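You operate a simulated robot arm through the tools that you are given. There is no shell and no other tool.

You run a simulated robot arm. Do the job below in one go: nothing can be reset, and whatever is moved stays where it is left.

JOB
Unstack the sieve run and shut its pan of fines in the green drying tray.
Fine: clamp up first; lid and sieves on the bench. Where these are worked on the way, their far stop is far enough and under half their travel is too little: green drying tray.

The check looks at the end state, three seconds after you hand in, the way a careful person would. Anything else that was tipped, shoved, dropped, spilled or broken makes it a failure. Lids that push on must go on centred and level and be pressed home; caps that screw on are set level and turned clockwise until they are tight.

ROBOT AND FRAMES
A 7-joint arm with a two-finger parallel gripper, fixed in place. Base frame: the origin is at the foot of the arm, x ahead of it, y to its left, z up; the work surface is at about z = 900. Readings come in mm, rad, newtons and seconds.
With the tool pointing down near the work surface it reaches from about 100 to 640 mm from the base axis. Its first joint turns from -1.152 to 1.152 rad. Payload 1.57 kg.
The TCP is the grasp point between the finger pads, 30 mm short of the fingertips. In the tool frame z runs along the fingers and y along their closing line. The gripper opens to 80 mm. The fingers are 17 mm wide and 12 mm thick; the gripper's body (40 by 82 mm) begins 80 mm behind the TCP.
Orientation is that of the tool frame in the base frame, as a unit quaternion [x, y, z, w]. With the fingers straight down and closing along the base's y, the tool's x points along the base's -x, its y along +y and its z along -z.

CONTROLS
- The arm moves only by the tool apply_moves. Its argument "increments" is text: rows parted by semicolons, each of 7 numbers parted by spaces: the shift along the tool's x, y, z in mm, then the turn, a rotation vector about the tool's x, y, z in rad, then the closure, from 0 (fully open) to 1 (shut). In form: tx ty tz ax ay az hand; .... A call has 1 to 20 rows; each row is the pose to reach, as a shift and turn from the pose commanded when the call began, along the tool's axes at that moment. Rows are played at 5 a second. More than 50 mm and 0.15 rad between two rows, or a gripper value outside its range, and nothing of the call is played. Where a pose cannot be reached the arm comes as near as it can. A force on the tool above 40 N (or 10 N above the force at the start of the call, whichever is more), or a blocked arm, ends the call early, and 0.2 s more pass. The fingers move at their own pace (about 72 mm/s each) and stop on an object; they squeeze with about 29 N. The grip force told is the motor's: it shows also when the fingers shut on nothing. Time passes only in rows, and 0.2 s behind the last, so rows that repeat a pose let the fingers close. It gives the time, the measured TCP pose, the force on the tool (base axes), the opening and the grip force at its end, in the units of the frame above (readings bear some noise), with the torque about the TCP (base axes, N m) and any sound that the robot's microphone picked up.
- Cameras (640 x 400 px; columns grow to the right, rows downward): "scene" is fixed at [54.5, 443.2, 1411.6]; the picture's right is [-0.64, -0.77, 0.00], its down [-0.53, 0.44, -0.73] and it looks along [0.56, -0.47, -0.69] (base axes); focal length 214 px, centre (320, 200). "wrist" rides on the gripper at [72, -7, -122] in the tool frame; the picture's right is [0.09, 1.00, 0.00], its down [-0.84, 0.08, -0.54] and it looks along [-0.54, 0.05, 0.84] (tool axes); focal length 238 px, centre (320, 200). There is no depth. A picture from a camera that has moved, and an enlarged one, comes with that camera's place and axes in the base frame and with its lens. The place of the scene camera against the robot may be out by one fixed shift of up to 12 mm in any direction.
- get_image(camera): a new picture of that camera. It takes no simulated time.
- inspect(camera, box): a new picture of the part [left, top, right, bottom] of that camera's present view, enlarged. It takes no simulated time.
- finish_job(): hands the job in; it is judged then, once.

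Nothing tells you positions but the pictures and the camera data. Unless the task says otherwise, let go and move clear before handing in.

The tools are called after "Request:" by a JSON object that holds its "method" and its "body". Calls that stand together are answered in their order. apply_moves: Moves the arm, as the interface text tells. Its arguments: {"type":"object","properties":{"increments":{"type":"string"}},"required":["increments"]} The other tools are called the same way: get_image (camera) takes a picture; inspect (camera, box) takes an enlarged picture of a part of a camera's view; finish_job () hands the job in.

At the start:

```text
clock: 0.0
position: [313.7, -56.1, 1269.1]
orientation: [-0.001, 1.0, 0.0, 0.001]
force: [0.3, -0.4, 0.5]
ft_torque: [-0.02, 0.01, 0.0]
gripper_width: 79.9
gripper_force: 0.1
```

scene: 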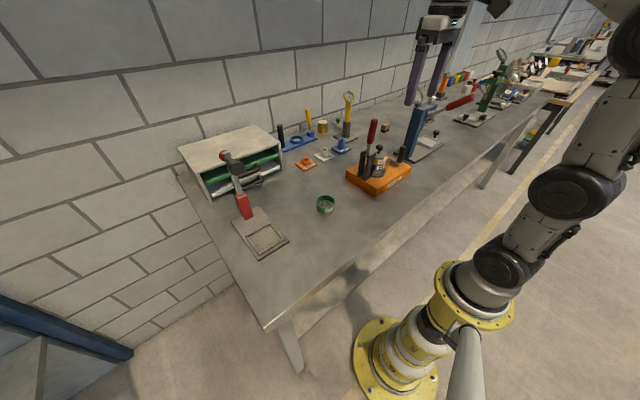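
wrist: 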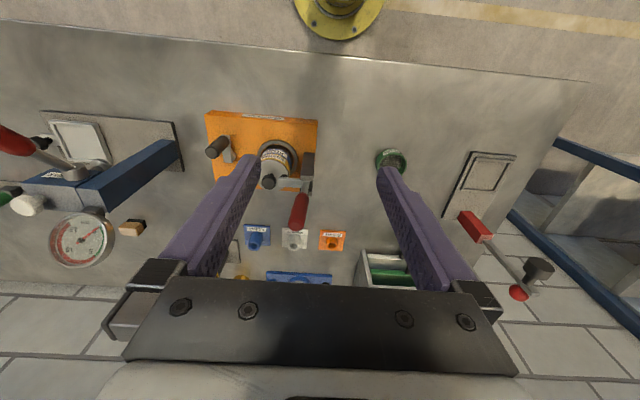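

I see an orange base holding a clamped stack (sieve run), a cabinet with green drawers, and other fixtures around it. I'll enlarge several areas before moving.

Request:
{"method": "inspect", "body": {"camera": "scene", "box": [330, 100, 450, 210]}}

Request:
{"method": "inspect", "body": {"camera": "scene", "box": [170, 110, 350, 270]}}

Request:
{"method": "inspect", "body": {"camera": "wrist", "box": [190, 90, 340, 260]}}

Request:
{"method": "inspect", "body": {"camera": "wrist", "box": [330, 130, 560, 310]}}

```text
3.64 times, centred on (390, 155) of scene
camera zoom: at [54.5, 443.2, 1411.6], right [-0.64, -0.77, 0.0], down [-0.53, 0.44, -0.73], along [0.56, -0.47, -0.69], focal length 780 px, centre (66, 364)
```

zoom: 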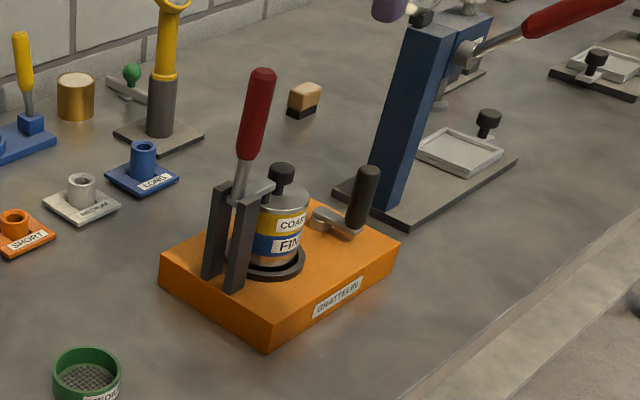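

```text
2.50 times, centred on (260, 190) of scene
camera zoom: at [54.5, 443.2, 1411.6], right [-0.64, -0.77, 0.0], down [-0.53, 0.44, -0.73], along [0.56, -0.47, -0.69], focal length 536 px, centre (470, 225)
```

zoom: 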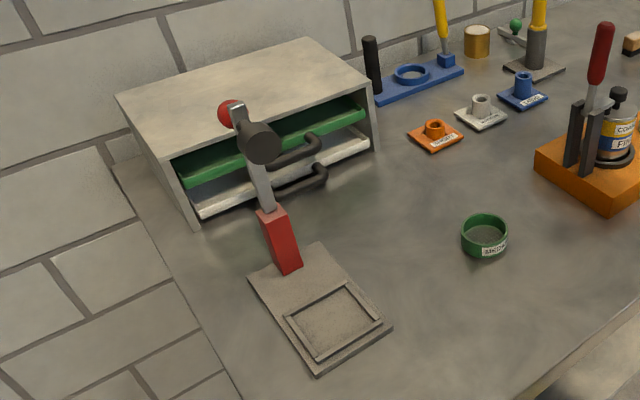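

```text
2.35 times, centred on (265, 175) of wrist
camera zoom: at [241.8, -62.2, 1391.6], right [-0.09, 1.0, 0.0], down [0.84, 0.08, 0.54], along [0.54, 0.05, -0.84], focal length 561 px, centre (449, 259)
```

zoom: 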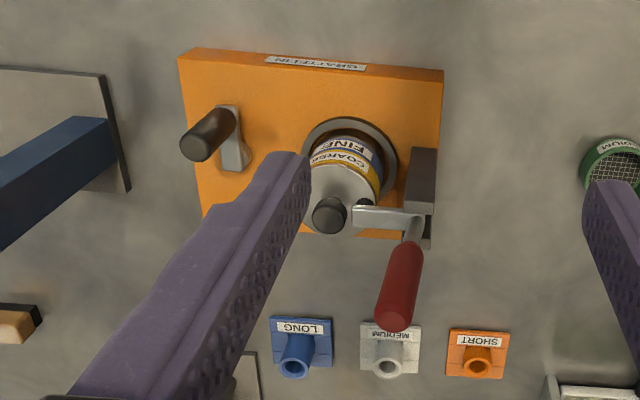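

```text
2.22 times, centred on (445, 220) of wrist
camera zoom: at [241.8, -62.2, 1391.6], right [-0.09, 1.0, 0.0], down [0.84, 0.08, 0.54], along [0.54, 0.05, -0.84], focal length 530 px, centre (42, 156)
```

zoom: 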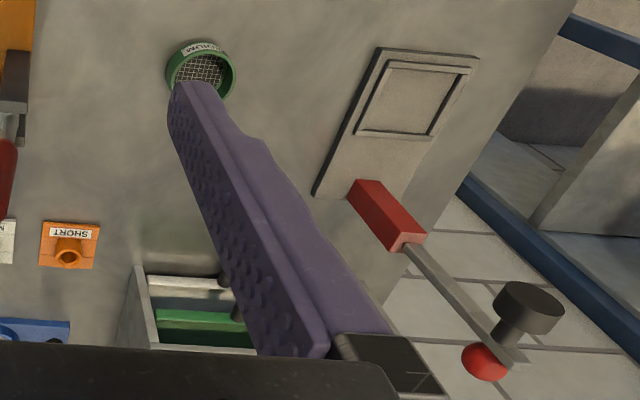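

The orange shaker base holds the clamped stack near (435, -132), with the clamp's red handle upright. The cabinet front is near x≈700, y 100–390, and a tall press stands at about y≈337. I'll move the wrist camera over to study the cabinet.

Request:
{"method": "apply_moves", "body": {"increments": "-14.3 34.3 19.8 0 0 0 0; -28.6 68.6 39.6 0 0 0 0; -43 103 59.5 0 0 0 0; -57.3 137.3 79.3 0 0 0 0; -71.6 171.6 99.1 0 0 0 0; -86 206 119 0 0 0 0; -86 206 119 0 0 0 0"}}

Request:
{"method": "get_image", "body": {"camera": "wrist"}}

Request:
{"method": "get_image", "body": {"camera": "scene"}}

```text
clock: 1.6
position: [398.5, 150.6, 1150.4]
orientation: [0.0, 1.0, -0.001, 0.0]
force: [0.3, -1.0, -0.1]
ft_torque: [0.05, -0.02, -0.03]
gripper_width: 80.0
gripper_force: 0.1
```

```text
taken
camera wrist: at [327.9, 143.8, 1272.0], right [-0.09, 1.0, 0.0], down [0.84, 0.08, 0.54], along [0.54, 0.05, -0.84], focal length 238 px, centre (320, 200)
```

wrist: 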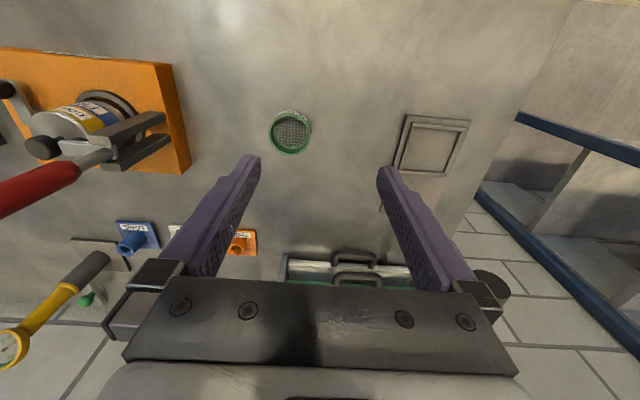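

```text
taken
```

scene: 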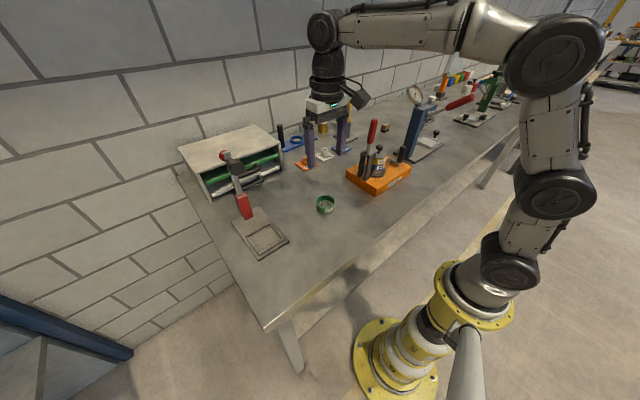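

The cabinet handles sit just ahead, at the bottom edge of this view. I'll tilt the tool forward to look at the drawers directly.

Request:
{"method": "apply_moves", "body": {"increments": "0 0 0 0 -0.13 0 0; 0 0 0 0 -0.26 0 0; 0 0 0 0 -0.39 0 0; 0 0 0 0 -0.52 0 0; 0 0 0 0 -0.65 0 0; 0 0 0 0 -0.65 0 0"}}

Request:
{"method": "get_image", "body": {"camera": "wrist"}}

Request:
{"method": "inspect", "body": {"camera": "wrist", "box": [250, 80, 480, 230]}}

```text
clock: 3.0
position: [398.3, 150.2, 1151.5]
orientation: [0.0, 0.947, 0.0, 0.32]
force: [0.6, 0.8, 0.7]
ft_torque: [0.0, 0.0, 0.01]
gripper_width: 80.0
gripper_force: 0.0
```

```text
taken
camera wrist: at [268.7, 143.9, 1204.1], right [-0.07, 1.0, -0.06], down [0.34, 0.08, 0.94], along [0.94, 0.05, -0.34], focal length 238 px, centre (320, 200)
```

wrist: 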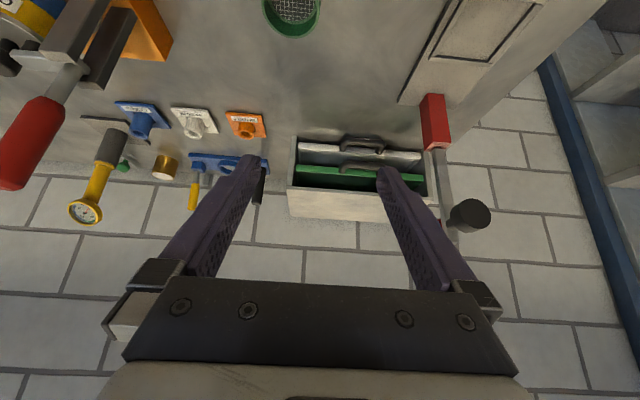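

```text
2.67 times, centred on (365, 155) of wrist
camera zoom: at [268.7, 143.9, 1204.1], right [-0.07, 1.0, -0.06], down [0.34, 0.08, 0.94], along [0.94, 0.05, -0.34], focal length 636 px, centre (200, 320)
```

zoom: 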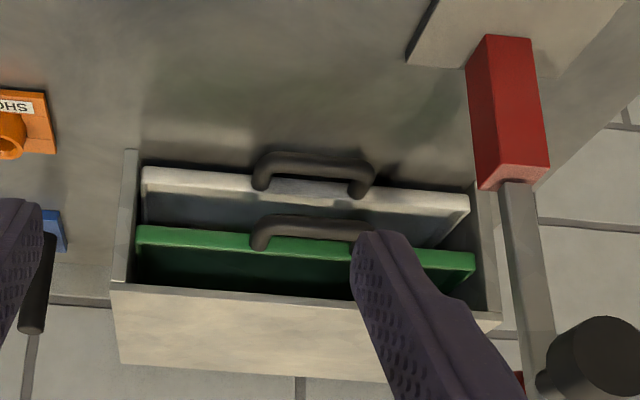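

The green drawer is the upper one, its face near x≈715 and its bar handle at about y≈246, z≈974. Next I'll go back to vertical and move over to the stack for a close look at the clamp.

Request:
{"method": "apply_moves", "body": {"increments": "15.3 -40 -0.7 0 0.093 0 0; 30.5 -80 -1.3 0 0.186 0 0; 45.8 -120 -2 0 0.279 0 0; 61.1 -160 -2.7 0 0.371 0 0; 76.4 -200 -3.4 0 0.464 0 0; 91.6 -240 -4 0 0.557 0 0; 106.9 -280 -4.7 0 0.65 0 0; 106.9 -280 -4.7 0 0.65 0 0"}}

Request:
{"method": "get_image", "body": {"camera": "wrist"}}

Request:
{"method": "inspect", "body": {"camera": "wrist", "box": [200, 90, 440, 240]}}

Request:
{"method": "inspect", "body": {"camera": "scene", "box": [335, 100, 425, 200]}}

```text
clock: 4.8
position: [309.8, -129.3, 1088.1]
orientation: [0.0, 1.0, -0.001, 0.0]
force: [-0.3, -0.4, -0.3]
ft_torque: [0.0, -0.04, 0.0]
gripper_width: 80.0
gripper_force: 0.0
```

```text
taken
camera wrist: at [239.3, -136.0, 1210.8], right [-0.09, 1.0, 0.0], down [0.84, 0.08, 0.54], along [0.54, 0.05, -0.84], focal length 238 px, centre (320, 200)
```

wrist: 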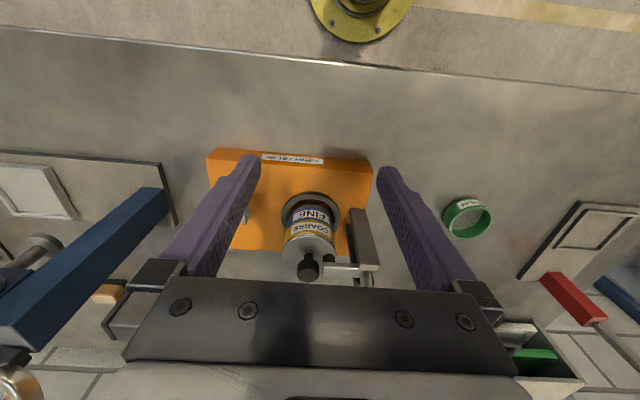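

```text
2.67 times, centred on (320, 165) of wrist
camera zoom: at [239.3, -136.0, 1210.8], right [-0.09, 1.0, 0.0], down [0.84, 0.08, 0.54], along [0.54, 0.05, -0.84], focal length 636 px, centre (320, 293)
```

zoom: 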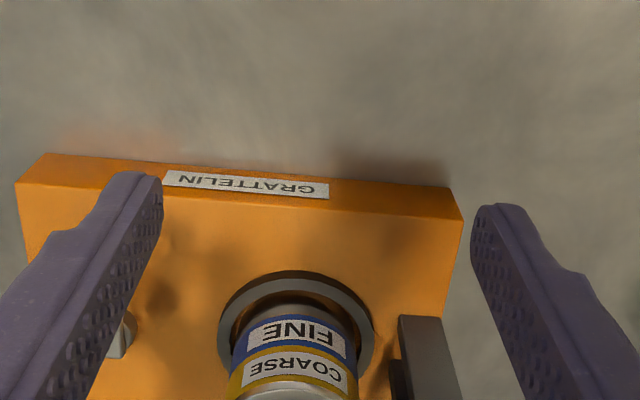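

```text
4.00 times, centred on (380, 150) of scene
camera zoom: at [54.5, 443.2, 1411.6], right [-0.64, -0.77, 0.0], down [-0.53, 0.44, -0.73], along [0.56, -0.47, -0.69], focal length 858 px, centre (80, 400)
```

zoom: 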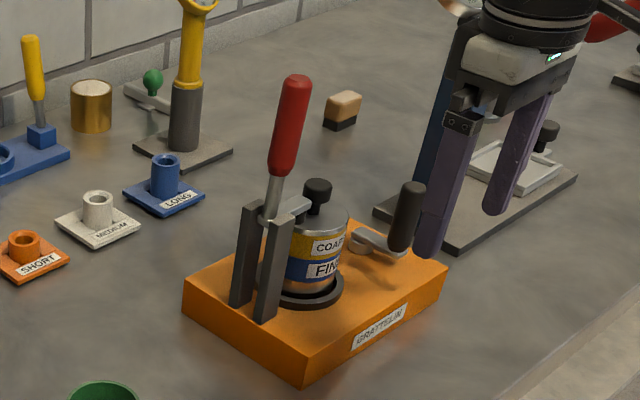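

Request:
{"method": "inspect", "body": {"camera": "wrist", "box": [240, 180, 400, 290]}}

Request:
{"method": "inspect", "body": {"camera": "scene", "box": [355, 115, 405, 185]}}

```text
3.64 times, centred on (320, 235) of wrist
camera zoom: at [239.3, -136.0, 1210.8], right [-0.09, 1.0, 0.0], down [0.84, 0.08, 0.54], along [0.54, 0.05, -0.84], focal length 867 px, centre (320, 73)
```

zoom: 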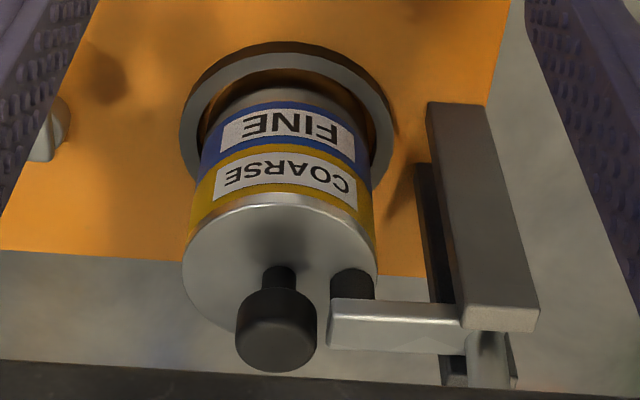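

```text
5.71 times, centred on (380, 150) of scene
camera zoom: at [54.5, 443.2, 1411.6], right [-0.64, -0.77, 0.0], down [-0.53, 0.44, -0.73], along [0.56, -0.47, -0.69], focal length 1226 px, centre (-23, 486)
```

zoom: 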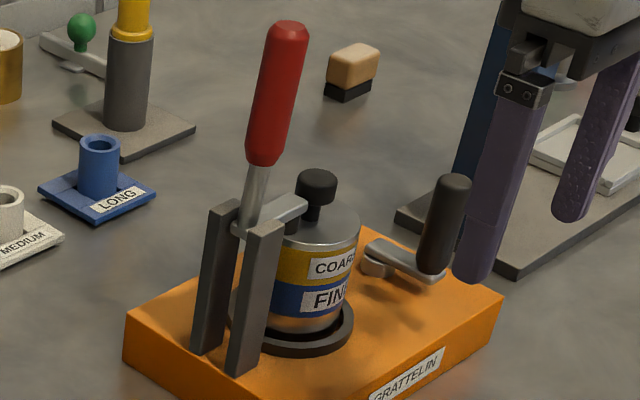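

The clamp is a lever pivoted between two posts on the +y side of the stack. Its arm and pad press on the lid, and the red handle stands up, so swinging the handle outward (+y) lifts the arm. I'll rise and yaw -90° to get a second view of it.

Request:
{"method": "apply_moves", "body": {"increments": "0 0 -33 0 0 -0.143 0; 0 0 -66 0 0 -0.286 0; 0 0 -99 0 0 -0.429 0; 0 0 -132 0 0 -0.572 0; -15 -8 -162 0 0 -0.715 0; -37 -18 -162 0 0 -0.858 0; -59 -29 -162 0 0 -1.001 0; -81 -40 -162 0 0 -1.144 0; -103 -51 -162 0 0 -1.287 0; -125 -61 -162 0 0 -1.43 0; -125 -61 -162 0 0 -1.571 0; -125 -61 -162 0 0 -1.571 0"}}

Request:
{"method": "get_image", "body": {"camera": "wrist"}}

Request:
{"method": "inspect", "body": {"camera": "wrist", "box": [240, 120, 420, 280]}}

```text
clock: 7.4
position: [425.0, -187.3, 1250.0]
orientation: [0.708, -0.706, 0.0, 0.0]
force: [0.9, 0.0, 0.7]
ft_torque: [0.0, 0.01, 0.04]
gripper_width: 80.0
gripper_force: 0.0
out of reach, approached as far as the arm can: row 10, 11, 12
```

```text
taken
camera wrist: at [433.7, -258.8, 1371.6], right [-1.0, -0.09, 0.0], down [-0.08, 0.84, 0.54], along [-0.05, 0.54, -0.84], focal length 238 px, centre (320, 200)
```

wrist: 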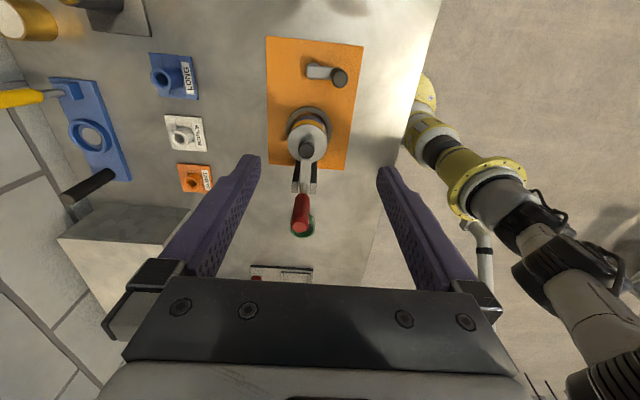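

```text
2.50 times, centred on (330, 200) of wrist
camera zoom: at [433.7, -258.8, 1371.6], right [-1.0, -0.09, 0.0], down [-0.08, 0.84, 0.54], along [-0.05, 0.54, -0.84], focal length 596 px, centre (295, 200)
```

zoom: 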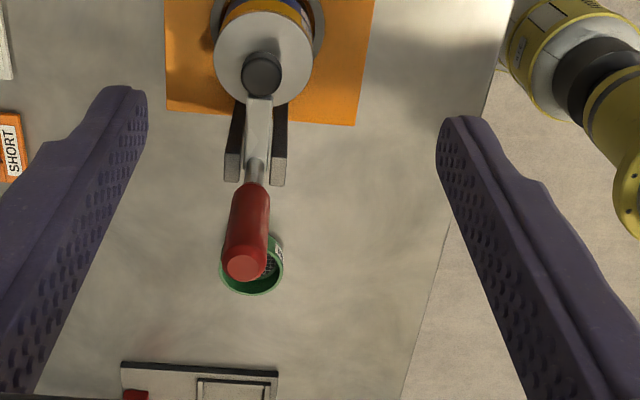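

The handle top is near (443, -73, 1142), the pivot near (441, -67, 1032), and the stack axis near (442, -131). I'll move closer with the fingers closing along x so they straddle the handle.

Request:
{"method": "apply_moves", "body": {"increments": "-20 -2 25 0 0 0 0; -50 -4 45 0 0 0 0; -80 -7 60 0 0 0 0; -80 -7 60 0 0 0 0"}}

Request:
{"method": "get_image", "body": {"camera": "wrist"}}

```text
clock: 8.4
position: [433.9, -106.6, 1189.9]
orientation: [0.707, -0.707, 0.0, 0.0]
force: [-0.4, 0.4, -0.2]
ft_torque: [0.03, 0.01, -0.03]
gripper_width: 80.3
gripper_force: 0.1
```

```text
taken
camera wrist: at [440.9, -178.3, 1311.6], right [-1.0, -0.09, 0.0], down [-0.08, 0.84, 0.54], along [-0.05, 0.54, -0.84], focal length 238 px, centre (320, 200)
```

wrist: 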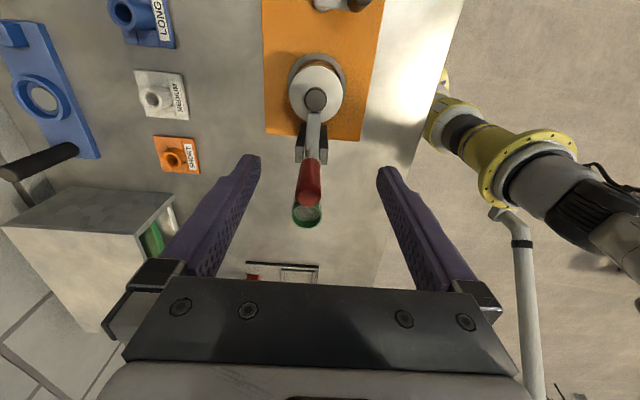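

The readings agree: the handle top is at about (442, -73, 1140). I'll line up over it, lower to grip height and close.

Request:
{"method": "apply_moves", "body": {"increments": "-17 -8.5 0 0 0 0 0; -34 -8.5 0 0 0 0 0; -34 -8.5 26 0 0 0 0; -34 -8.5 52 0 0 0 0; -34 -8.5 78 0 0 0 0; -34 -8.5 78 0 0 0 0.5; -34 -8.5 78 0 0 0 1; -34 -8.5 78 0 0 0 1; -34 -8.5 78 0 0 0 1"}}

Request:
{"method": "get_image", "body": {"camera": "wrist"}}

Request:
{"method": "inspect", "body": {"camera": "scene", "box": [320, 70, 440, 200]}}

```text
clock: 10.4
position: [439.9, -72.9, 1112.7]
orientation: [0.707, -0.707, -0.001, 0.001]
force: [-19.7, 0.1, -0.4]
ft_torque: [0.03, -0.73, -0.07]
gripper_width: 21.7
gripper_force: 34.6
```

```text
taken
camera wrist: at [448.3, -145.2, 1233.5], right [-1.0, -0.09, 0.0], down [-0.07, 0.84, 0.54], along [-0.05, 0.54, -0.84], focal length 238 px, centre (320, 200)
```

wrist: 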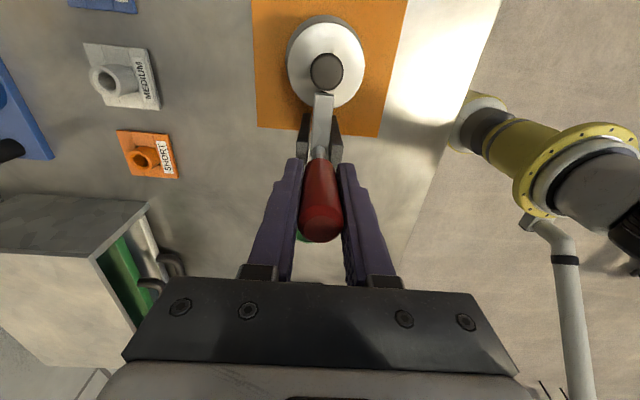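

```text
3.08 times, centred on (380, 135) of scene
camera zoom: at [53.8, 443.2, 1411.6], right [-0.64, -0.77, 0.0], down [-0.53, 0.44, -0.73], along [0.56, -0.47, -0.69], focal length 660 px, centre (135, 400)
```

zoom: 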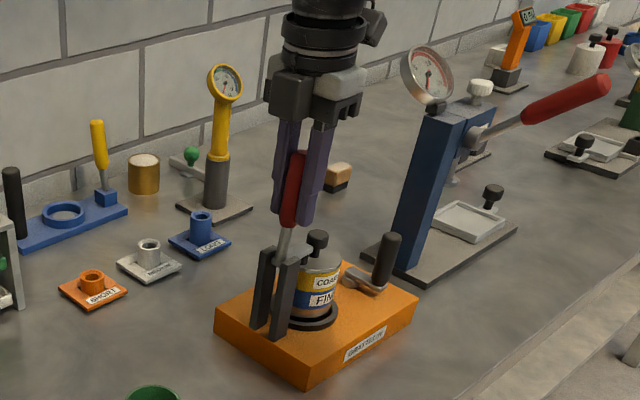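

The handle is gripped, with the jaws at 21.7 mm and its axis near x≈440. I'll swing it outward (+y) on an arc about the pivot, checking forces partway.

Request:
{"method": "apply_moves", "body": {"increments": "-7 2 0 0 0 0 1; -14.6 2 0.3 0 0 0 1; -21.7 2 1.4 0 0 0 1; -28.7 2 3 0 0 0 1; -35.5 2 5.3 0 0 0 1; -42.2 2 8.2 0 0 0 1; -42.2 2 8.2 0 0 0 1"}}

Request:
{"method": "inspect", "body": {"camera": "scene", "box": [320, 70, 440, 200]}}

```text
clock: 12.0
position: [440.0, -29.3, 1104.1]
orientation: [0.708, -0.707, 0.002, -0.002]
force: [-0.4, -5.0, 12.8]
ft_torque: [-0.81, 0.09, 0.0]
gripper_width: 21.5
gripper_force: 35.4
```

```text
3.08 times, centred on (380, 135) of scene
camera zoom: at [54.3, 443.1, 1411.7], right [-0.64, -0.77, 0.0], down [-0.53, 0.44, -0.73], along [0.56, -0.47, -0.69], focal length 660 px, centre (135, 400)
```

zoom: 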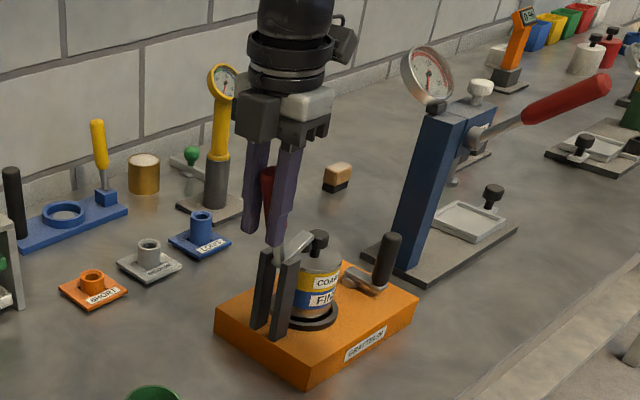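

The arm is lifting off the lid with low forces. I'll continue the swing.

Request:
{"method": "apply_moves", "body": {"increments": "-6 0 2.8 0 0 0 1; -11.7 0 6.1 0 0 0 1; -17.4 0 10.6 0 0 0 1; -22.7 0 15.7 0 0 0 1; -27.5 0 21.2 0 0 0 1; -31.9 0 27.1 0 0 0 1; -35.7 0 33.3 0 0 0 1; -39 0 39.9 0 0 0 1; -39 0 39.9 0 0 0 1"}}

Request:
{"method": "inspect", "body": {"camera": "scene", "box": [320, 70, 440, 200]}}

```text
clock: 14.0
position: [439.2, 11.1, 1064.3]
orientation: [0.708, -0.706, 0.0, -0.002]
force: [4.2, 12.0, 19.1]
ft_torque: [-1.11, 0.16, 0.03]
gripper_width: 21.5
gripper_force: 34.5
```

```text
3.08 times, centred on (380, 135) of scene
camera zoom: at [54.3, 443.6, 1411.5], right [-0.64, -0.77, 0.0], down [-0.53, 0.44, -0.73], along [0.56, -0.47, -0.69], focal length 660 px, centre (135, 400)
```

zoom: 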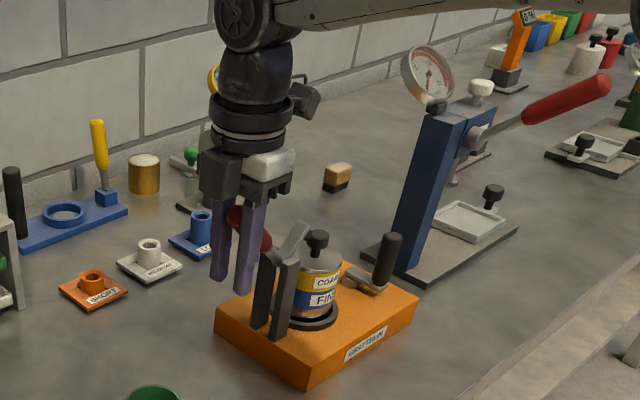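

Request:
{"method": "apply_moves", "body": {"increments": "-4 0 4 0 0 0 1; -6 0 8.5 0 0 0 1; -7.5 0 13 0 0 0 1; -9 0 18 0 0 0 1; -9.7 0 23 0 0 0 1; -10 0 28 0 0 0 1; -10 0 28 0 0 0 1"}}

Request:
{"method": "inspect", "body": {"camera": "scene", "box": [320, 70, 440, 200]}}

Request:
{"method": "get_image", "body": {"camera": "wrist"}}

```text
clock: 15.6
position: [439.7, 19.6, 1033.9]
orientation: [0.708, -0.706, 0.0, -0.001]
force: [7.5, 19.9, 15.9]
ft_torque: [-1.34, 0.35, 0.0]
gripper_width: 21.4
gripper_force: 35.2
```

```text
3.08 times, centred on (380, 135) of scene
camera zoom: at [54.5, 443.8, 1411.4], right [-0.64, -0.77, 0.0], down [-0.53, 0.44, -0.73], along [0.56, -0.47, -0.69], focal length 660 px, centre (135, 400)
```

zoom: 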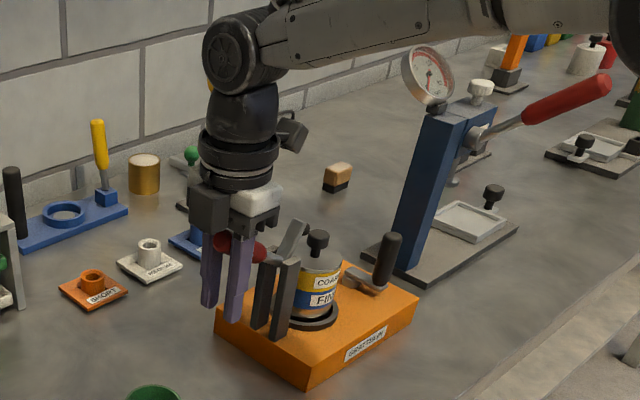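

```text
taken
camera wrist: at [447.7, -51.8, 1157.5], right [-1.0, -0.09, 0.0], down [-0.08, 0.84, 0.54], along [-0.05, 0.54, -0.84], focal length 238 px, centre (320, 200)
```

wrist: 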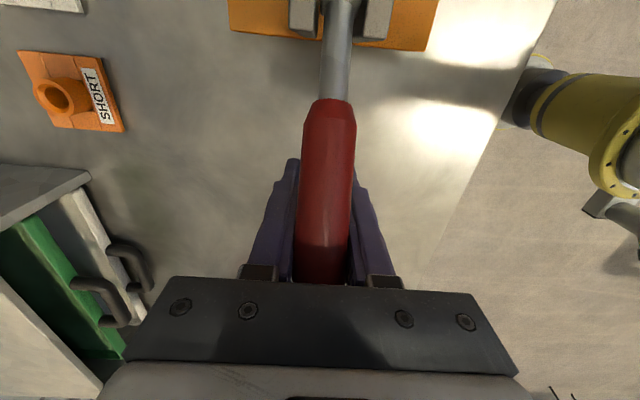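

Request:
{"method": "inspect", "body": {"camera": "scene", "box": [350, 125, 400, 175]}}

```text
8.00 times, centred on (375, 150) of scene
camera zoom: at [54.5, 443.8, 1411.4], right [-0.64, -0.77, 0.0], down [-0.53, 0.44, -0.73], along [0.56, -0.47, -0.69], focal length 1716 px, centre (-120, 600)
```

zoom: 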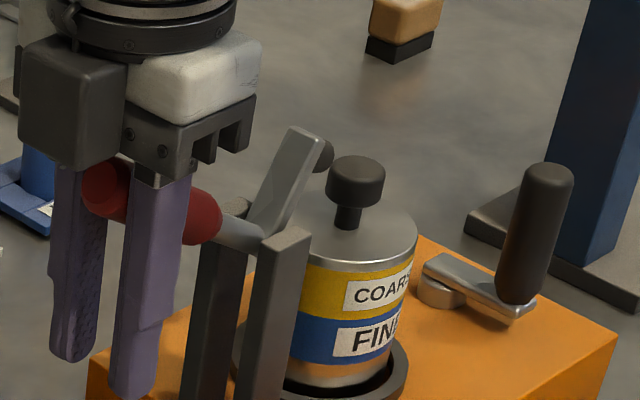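

The arm is up about 55–60°, but the handle has slid up between the fingers towards the palm. I'll open, back off upward, and check whether the lever stays put.

Request:
{"method": "apply_moves", "body": {"increments": "0 0 0 0 0 0 0; 0 0 0 0 0 0 0; 0 0 0 0 0 0 0; 0 0 -30 0 0 0 0; 0 0 -60 0 0 0 0; 0 0 -60 0 0 0 0"}}

Request:
{"method": "inspect", "body": {"camera": "scene", "box": [340, 105, 410, 175]}}

Request:
{"method": "get_image", "body": {"camera": "wrist"}}

```text
clock: 17.0
position: [440.1, 18.8, 1095.9]
orientation: [0.707, -0.707, 0.0, 0.0]
force: [0.1, -0.2, 0.0]
ft_torque: [0.01, 0.03, 0.0]
gripper_width: 80.1
gripper_force: 0.1
```

```text
5.71 times, centred on (375, 140) of scene
camera zoom: at [54.5, 443.2, 1411.6], right [-0.64, -0.77, 0.0], down [-0.53, 0.44, -0.73], along [0.56, -0.47, -0.69], focal length 1226 px, centre (6, 543)
```

zoom: 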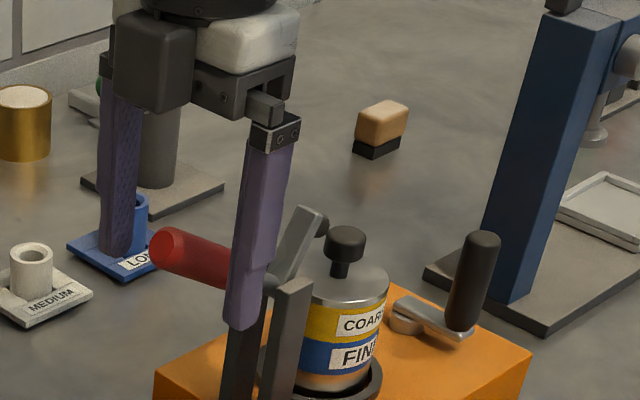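

```text
taken
camera wrist: at [447.9, -53.0, 1217.7], right [-1.0, -0.09, 0.0], down [-0.08, 0.84, 0.54], along [-0.05, 0.54, -0.84], focal length 238 px, centre (320, 200)
```

wrist: 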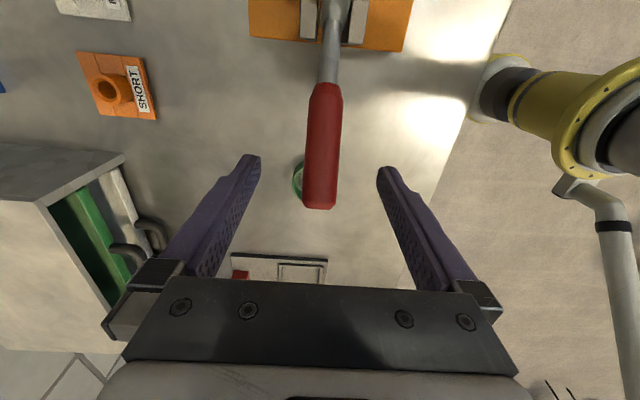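

The lever stays where I left it, with the handle about 31° above horizontal. I'll rise, shut the fingers and press the handle down from above until it reaches its stop.

Request:
{"method": "apply_moves", "body": {"increments": "0 0 -25 0 0 0 0; 0 0 -50 0 0 0 0; 3 0 -50 0 0 0 0.6; 3 0 -50 0 0 0 1; 3 0 -50 0 0 0 1; 3 0 -50 0 0 0 1; 3 0 -40 0 0 0 1; 3 0 -30 0 0 0 1"}}

Request:
{"method": "get_image", "body": {"camera": "wrist"}}

Request:
{"method": "inspect", "body": {"camera": "scene", "box": [340, 105, 410, 175]}}

```text
clock: 18.8
position: [439.3, 14.9, 1125.6]
orientation: [0.707, -0.707, 0.0, 0.0]
force: [0.3, -0.1, 2.7]
ft_torque: [0.02, 0.0, 0.02]
gripper_width: 0.1
gripper_force: 21.1
```

```text
taken
camera wrist: at [447.6, -56.5, 1247.1], right [-1.0, -0.09, 0.0], down [-0.08, 0.84, 0.54], along [-0.05, 0.54, -0.84], focal length 238 px, centre (320, 200)
```

wrist: 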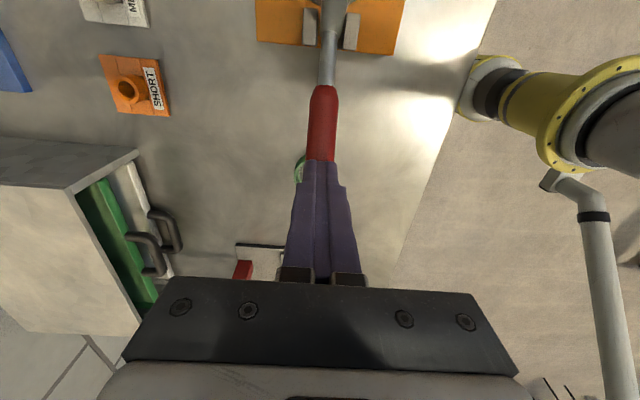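

```text
5.71 times, centred on (375, 140) of scene
camera zoom: at [54.5, 443.2, 1411.6], right [-0.64, -0.77, 0.0], down [-0.53, 0.44, -0.73], along [0.56, -0.47, -0.69], focal length 1226 px, centre (6, 543)
```

zoom: 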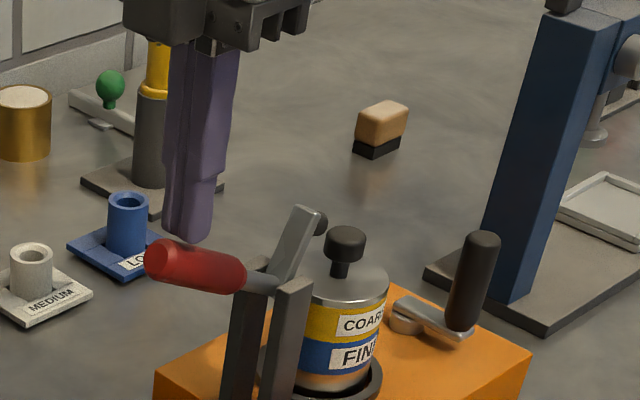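

The fingertips are right at the handle's upper surface. Pressing down now.

Request:
{"method": "apply_moves", "body": {"increments": "0 0 6 0 0 0 1; 0 0 12 0 0 0 1; 0 0 18 0 0 0 1; 0 0 24 0 0 0 1; 0 0 30 0 0 0 1; 0 0 36 0 0 0 1; 0 0 42 0 0 0 1; 0 0 48 0 0 0 1; 0 0 54 0 0 0 1"}}

Request:
{"method": "inspect", "body": {"camera": "scene", "box": [340, 105, 410, 175]}}

```text
clock: 20.3
position: [440.3, 14.3, 1099.0]
orientation: [-0.707, 0.707, -0.008, 0.007]
force: [-3.0, -2.4, 7.1]
ft_torque: [0.02, 0.08, 0.0]
gripper_width: 0.2
gripper_force: 21.3
stopped in row 7: the force on the tool passed its limit at 45 N (the readings are from after the stop); the commanded pose is now the measured one
```

```text
5.71 times, centred on (375, 140) of scene
camera zoom: at [54.3, 443.1, 1411.6], right [-0.64, -0.77, 0.0], down [-0.53, 0.44, -0.73], along [0.56, -0.47, -0.69], focal length 1226 px, centre (6, 543)
```

zoom: 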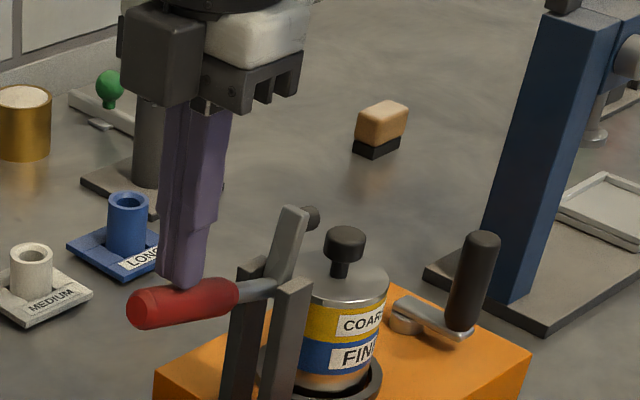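

The force limit tripped with the arm standing nearly upright, so the clamp is up against its stop. Next I'll retract, level the tool, and view the stack from above on the -y side.

Request:
{"method": "apply_moves", "body": {"increments": "0 0 -30 -0.021 0 0 1; 0 0 -60 -0.021 0 0 0.5; 41 0 -60 -0.021 0 0 0; 82 -1 -60 -0.021 0 0 0; 123 -1 -60 -0.021 0 0 0; 164 -2 -60 -0.021 0 0 0; 164 -2 -60 -0.021 0 0 0"}}

Request:
{"method": "get_image", "body": {"camera": "wrist"}}

Request:
{"method": "inspect", "body": {"camera": "wrist", "box": [240, 80, 400, 200]}}

Request:
{"method": "inspect", "body": {"camera": "scene", "box": [340, 115, 420, 195]}}

```text
clock: 21.9
position: [440.5, -149.2, 1158.1]
orientation: [-0.707, 0.707, 0.001, -0.001]
force: [0.7, 0.5, -0.6]
ft_torque: [0.01, 0.02, 0.03]
gripper_width: 79.7
gripper_force: 0.1
```

```text
taken
camera wrist: at [449.4, -221.1, 1279.7], right [-1.0, -0.09, 0.0], down [-0.08, 0.84, 0.54], along [-0.05, 0.54, -0.84], focal length 238 px, centre (320, 200)
```

wrist: 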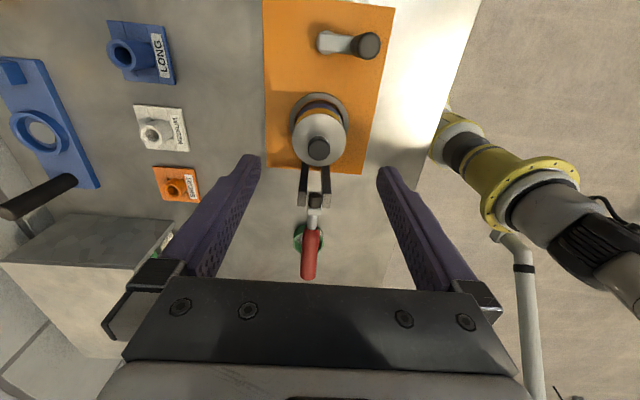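

```text
3.33 times, centred on (320, 140) of wrist
camera zoom: at [449.4, -221.1, 1279.7], right [-1.0, -0.09, 0.0], down [-0.08, 0.84, 0.54], along [-0.05, 0.54, -0.84], focal length 794 px, centre (320, 400)
```

zoom: 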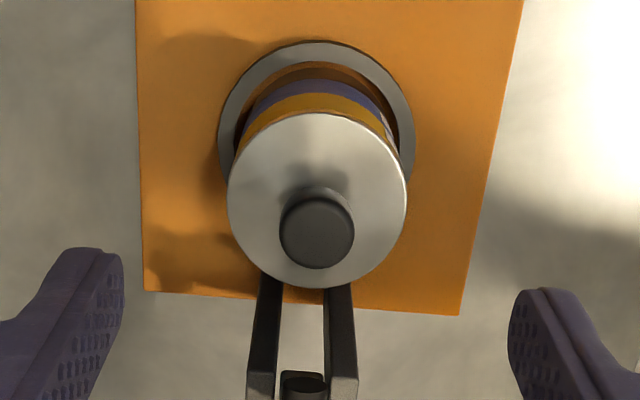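

```text
5.00 times, centred on (380, 155) of scene
camera zoom: at [54.5, 443.2, 1411.6], right [-0.64, -0.77, 0.0], down [-0.53, 0.44, -0.73], along [0.56, -0.47, -0.69], focal length 1072 px, centre (20, 425)
```

zoom: 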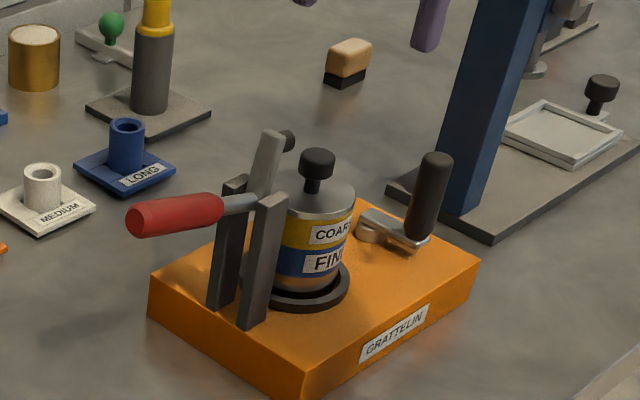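

The clamp is up and stays there. The lid's axis is at about (442, -130), its top near z≈1012, with the knob reaching about 1044. I'll lower over the knob with the fingertips just clear of the lid and grip it.

Request:
{"method": "apply_moves", "body": {"increments": "-19.5 0 0 0 0 0 0; -19.5 0 40 0 0 0 0; -19.5 0 80 0 0 0 0; -19.5 0 100 0 0 0 0; -19.5 0 111 0 0 0 0; -19.5 0 111 0 0 0 0.5; -19.5 0 111 0 0 0 1; -19.5 0 111 0 0 0 1; -19.5 0 111 0 0 0 1"}}

Request:
{"method": "get_image", "body": {"camera": "wrist"}}

Request:
{"method": "inspect", "body": {"camera": "scene", "box": [340, 115, 420, 195]}}

```text
clock: 23.9
position: [440.2, -128.6, 1046.8]
orientation: [-0.707, 0.707, 0.002, -0.001]
force: [0.0, -0.4, 0.7]
ft_torque: [0.02, 0.0, -0.01]
gripper_width: 58.9
gripper_force: 28.9
```

```text
taken
camera wrist: at [448.8, -200.9, 1167.9], right [-1.0, -0.09, 0.0], down [-0.08, 0.84, 0.54], along [-0.05, 0.54, -0.84], focal length 238 px, centre (320, 200)
```

wrist: 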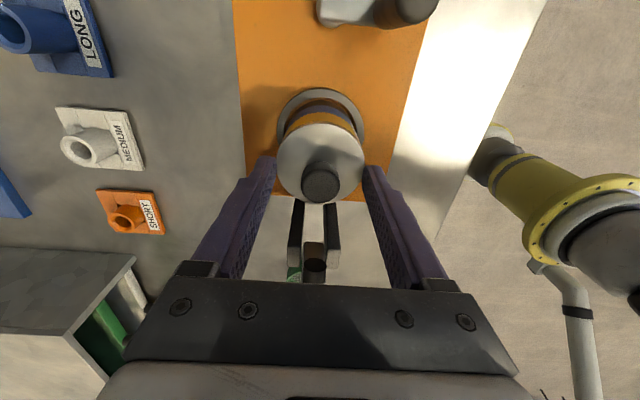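

```text
5.00 times, centred on (380, 155) of scene
camera zoom: at [54.5, 443.2, 1411.6], right [-0.64, -0.77, 0.0], down [-0.53, 0.44, -0.73], along [0.56, -0.47, -0.69], focal length 1072 px, centre (20, 425)
```

zoom: 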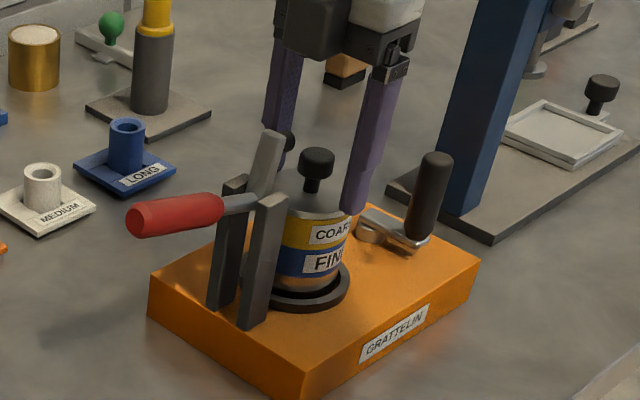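

The jaws stopped at 59 mm, so the tips caught the lid's rim and the lid top is a little higher than I judged. I'll open, rise 6 mm, recentre slightly and take the knob instead.

Request:
{"method": "apply_moves", "body": {"increments": "0 0 0 0 0 0 0; 0 0 0 0 0 0 0; 3 0 -6 0 0 0 0; 3 0 -6 0 0 0 0.5; 3 0 -6 0 0 0 1; 3 0 -6 0 0 0 1; 3 0 -6 0 0 0 1; 3 0 -6 0 0 0 1"}}

Request:
{"method": "inspect", "body": {"camera": "scene", "box": [340, 115, 420, 195]}}

Request:
{"method": "inspect", "body": {"camera": "wrist", "box": [240, 120, 400, 240]}}

```text
clock: 25.7
position: [440.5, -131.5, 1051.4]
orientation: [0.707, -0.707, -0.002, 0.001]
force: [-0.1, -0.1, 0.7]
ft_torque: [-0.02, -0.01, -0.01]
gripper_width: 22.1
gripper_force: 28.4
```

```text
5.00 times, centred on (380, 155) of scene
camera zoom: at [54.5, 443.2, 1411.6], right [-0.64, -0.77, 0.0], down [-0.53, 0.44, -0.73], along [0.56, -0.47, -0.69], focal length 1072 px, centre (20, 425)
```

zoom: 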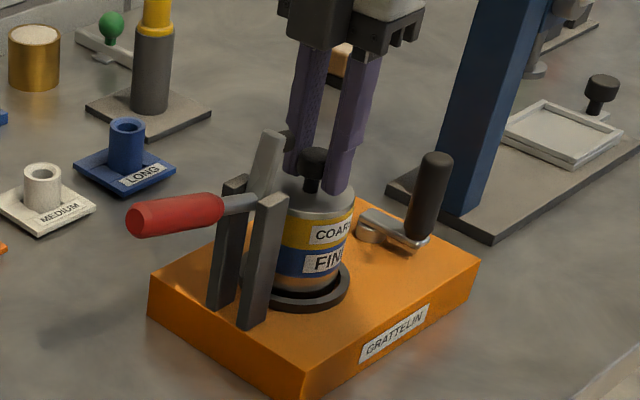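

```text
3.33 times, centred on (320, 180) of wrist
camera zoom: at [449.1, -203.6, 1173.7], right [-1.0, -0.09, 0.0], down [-0.08, 0.84, 0.54], along [-0.05, 0.54, -0.84], focal length 794 px, centre (320, 267)
```

zoom: 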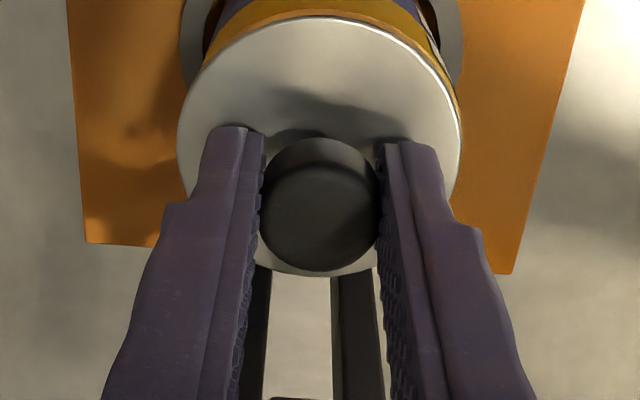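

The knob is gripped, jaws at 22 mm and centred. Lifting the lid straight up slowly.

Request:
{"method": "apply_moves", "body": {"increments": "0 0 -3 0 0 0 1; 0 0 -6 0 0 0 1; 0 0 -10 0 0 0 1; 0 0 -16 0 0 0 1; 0 0 -24 0 0 0 1; 0 0 -34 0 0 0 1; 0 0 -44 0 0 0 1; 0 0 -44 0 0 0 1"}}

Request:
{"method": "inspect", "body": {"camera": "scene", "box": [340, 95, 420, 195]}}

Request:
{"method": "get_image", "body": {"camera": "wrist"}}

```text
clock: 27.5
position: [440.7, -133.6, 1096.7]
orientation: [-0.707, 0.707, 0.002, 0.0]
force: [0.3, 0.3, -0.5]
ft_torque: [0.01, 0.02, 0.03]
gripper_width: 22.1
gripper_force: 28.5
```

```text
4.00 times, centred on (380, 145) of scene
camera zoom: at [54.5, 443.2, 1411.6], right [-0.64, -0.77, 0.0], down [-0.53, 0.44, -0.73], along [0.56, -0.47, -0.69], focal length 858 px, centre (80, 420)
```

zoom: 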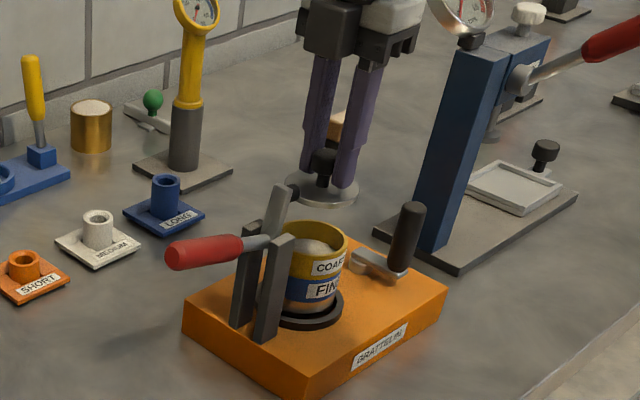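

```text
taken
camera wrist: at [449.5, -204.3, 1218.1], right [-1.0, -0.09, 0.0], down [-0.07, 0.84, 0.54], along [-0.05, 0.54, -0.84], focal length 238 px, centre (320, 200)
```

wrist: 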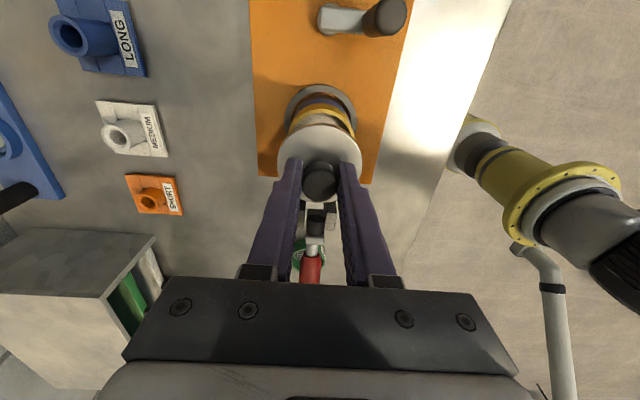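

The lid came off cleanly, and the coarse sieve below holds a heap of material. I'll carry the lid out in -x, then +y, to a clear bench spot near (320, -20).

Request:
{"method": "apply_moves", "body": {"increments": "0 40 0 0 0 0 1; 0 80 0 0 0 0 1; 0 122 0 0 0 0 1; -40 122 0 0 0 0 1; -80 122 0 0 0 0 1; -112 122 0 0 0 0 1; -112 122 40 0 0 0 1; -112 122 80 0 0 0 1; -112 122 120 0 0 0 1; -112 122 130 0 0 0 1; -112 122 140 0 0 0 1; -112 122 140 0 0 0 1"}}

Request:
{"method": "get_image", "body": {"camera": "scene"}}

Request:
{"method": "get_image", "body": {"camera": "wrist"}}

```text
clock: 30.1
position: [317.8, -20.6, 955.2]
orientation: [-0.707, 0.707, 0.001, -0.001]
force: [-0.6, 0.0, -0.3]
ft_torque: [0.0, 0.01, 0.0]
gripper_width: 22.3
gripper_force: 28.7
```

```text
taken
```

scene: 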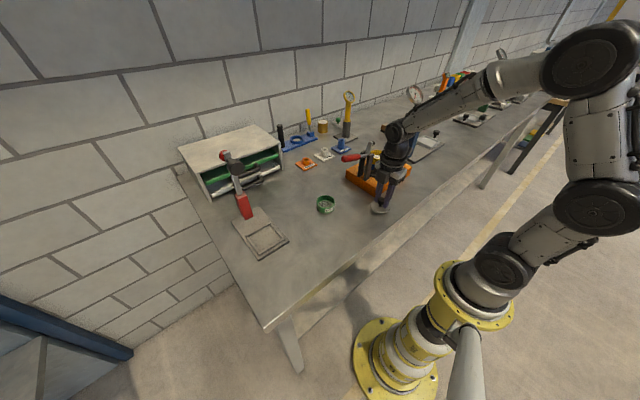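

```text
taken
camera wrist: at [326.9, -92.1, 1077.9], right [-1.0, -0.09, 0.0], down [-0.08, 0.84, 0.54], along [-0.05, 0.54, -0.84], focal length 238 px, centre (320, 200)
```

wrist: 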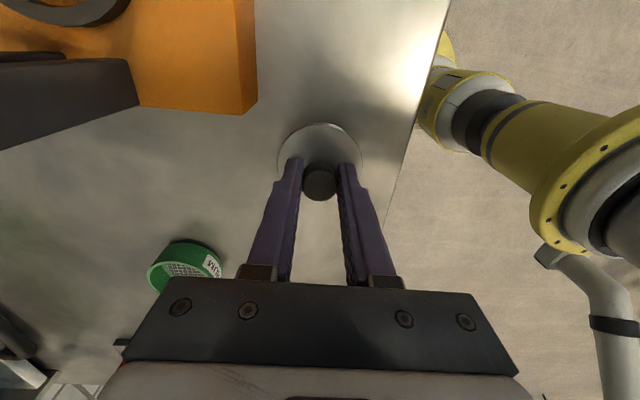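

Lid is held level about 10–15 mm above clear bench. Lowering gently.

Request:
{"method": "apply_moves", "body": {"increments": "0 0 3 0 0 0 1; 0 0 6 0 0 0 1; 0 0 9 0 0 0 1; 0 0 11 0 0 0 1; 0 0 11 0 0 0 1"}}

Request:
{"method": "inspect", "body": {"camera": "scene", "box": [340, 160, 420, 230]}}

```text
clock: 31.3
position: [319.6, -19.5, 945.2]
orientation: [-0.707, 0.707, 0.001, -0.001]
force: [0.5, 0.6, -1.0]
ft_torque: [-0.01, 0.01, 0.01]
gripper_width: 22.3
gripper_force: 28.9
```

```text
5.71 times, centred on (380, 195) of scene
camera zoom: at [54.5, 443.2, 1411.6], right [-0.64, -0.77, 0.0], down [-0.53, 0.44, -0.73], along [0.56, -0.47, -0.69], focal length 1226 px, centre (-23, 229)
```

zoom: 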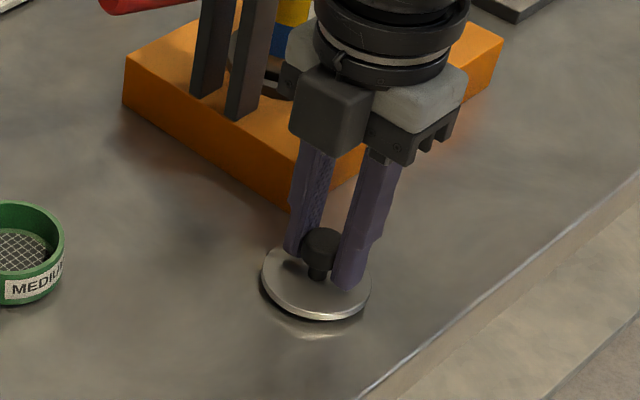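

Request:
{"method": "apply_moves", "body": {"increments": "0 0 1.5 0 0 0 1; 0 0 3 0 0 0 1; 0 0 4 0 0 0 1; 0 0 5 0 0 0 1; 0 0 5 0 0 0 1"}}

Request:
{"method": "inspect", "body": {"camera": "scene", "box": [340, 160, 420, 230]}}

```text
clock: 32.5
position: [320.0, -20.8, 942.0]
orientation: [0.707, -0.707, -0.001, 0.0]
force: [-1.1, 0.0, 19.6]
ft_torque: [0.05, 0.02, 0.01]
gripper_width: 22.5
gripper_force: 29.1
```

```text
5.71 times, centred on (380, 195) of scene
camera zoom: at [54.3, 443.2, 1411.6], right [-0.64, -0.77, 0.0], down [-0.53, 0.44, -0.73], along [0.56, -0.47, -0.69], focal length 1226 px, centre (-23, 229)
```

zoom: 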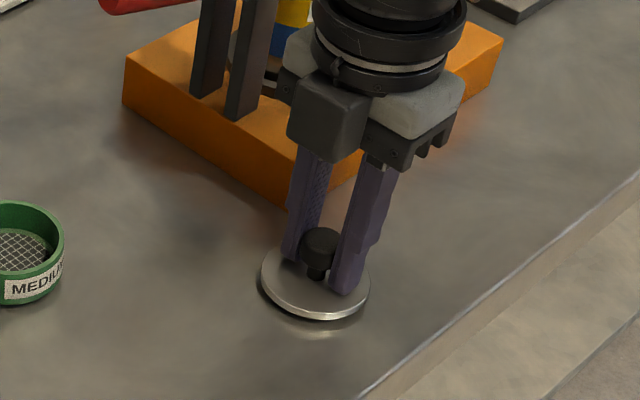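

The lid has touched down (about 20 N, at TCP z≈942). I'll relax the push, open and lift away.

Request:
{"method": "apply_moves", "body": {"increments": "0 0 -2 0 0 0 1; 0 0 -2 0 0 0 0.5; 0 0 -2 0 0 0 0; 0 0 -2 0 0 0 0; 0 0 -20 0 0 0 0; 0 0 -60 0 0 0 0; 0 0 -100 0 0 0 0; 0 0 -140 0 0 0 0; 0 0 -160 0 0 0 0; 0 0 -160 0 0 0 0"}}

Request:
{"method": "inspect", "body": {"camera": "scene", "box": [300, 110, 420, 230]}}

Request:
{"method": "get_image", "body": {"camera": "wrist"}}

```text
clock: 34.7
position: [320.2, -19.7, 1100.7]
orientation: [0.707, -0.707, -0.002, 0.001]
force: [-0.4, 0.0, -1.2]
ft_torque: [0.0, -0.03, -0.02]
gripper_width: 80.0
gripper_force: 0.1
```

```text
3.33 times, centred on (360, 170) of scene
camera zoom: at [54.5, 443.2, 1411.6], right [-0.64, -0.77, 0.0], down [-0.53, 0.44, -0.73], along [0.56, -0.47, -0.69], focal length 715 px, centre (187, 300)
```

zoom: 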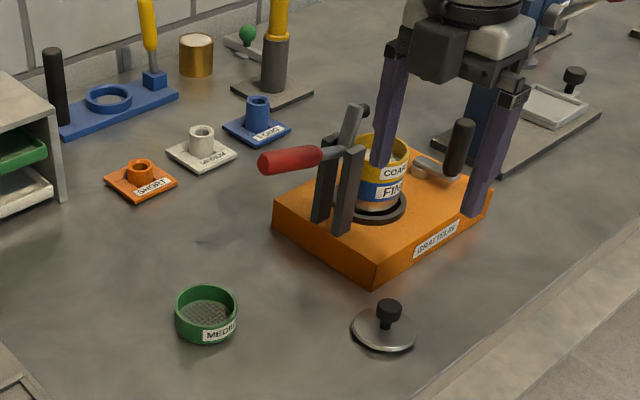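

```text
taken
camera wrist: at [328.5, -92.2, 1222.5], right [-1.0, -0.09, 0.0], down [-0.08, 0.84, 0.54], along [-0.05, 0.54, -0.84], focal length 238 px, centre (320, 200)
```

wrist: 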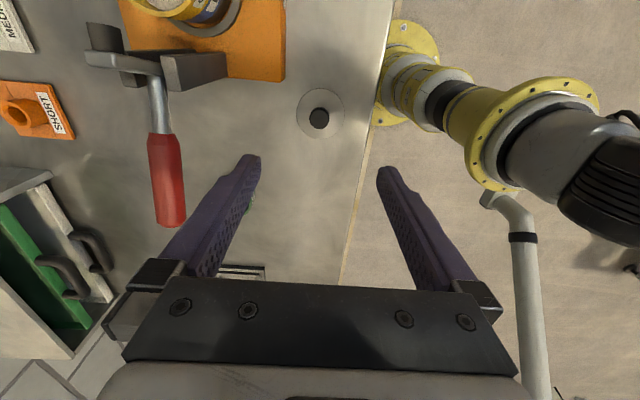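

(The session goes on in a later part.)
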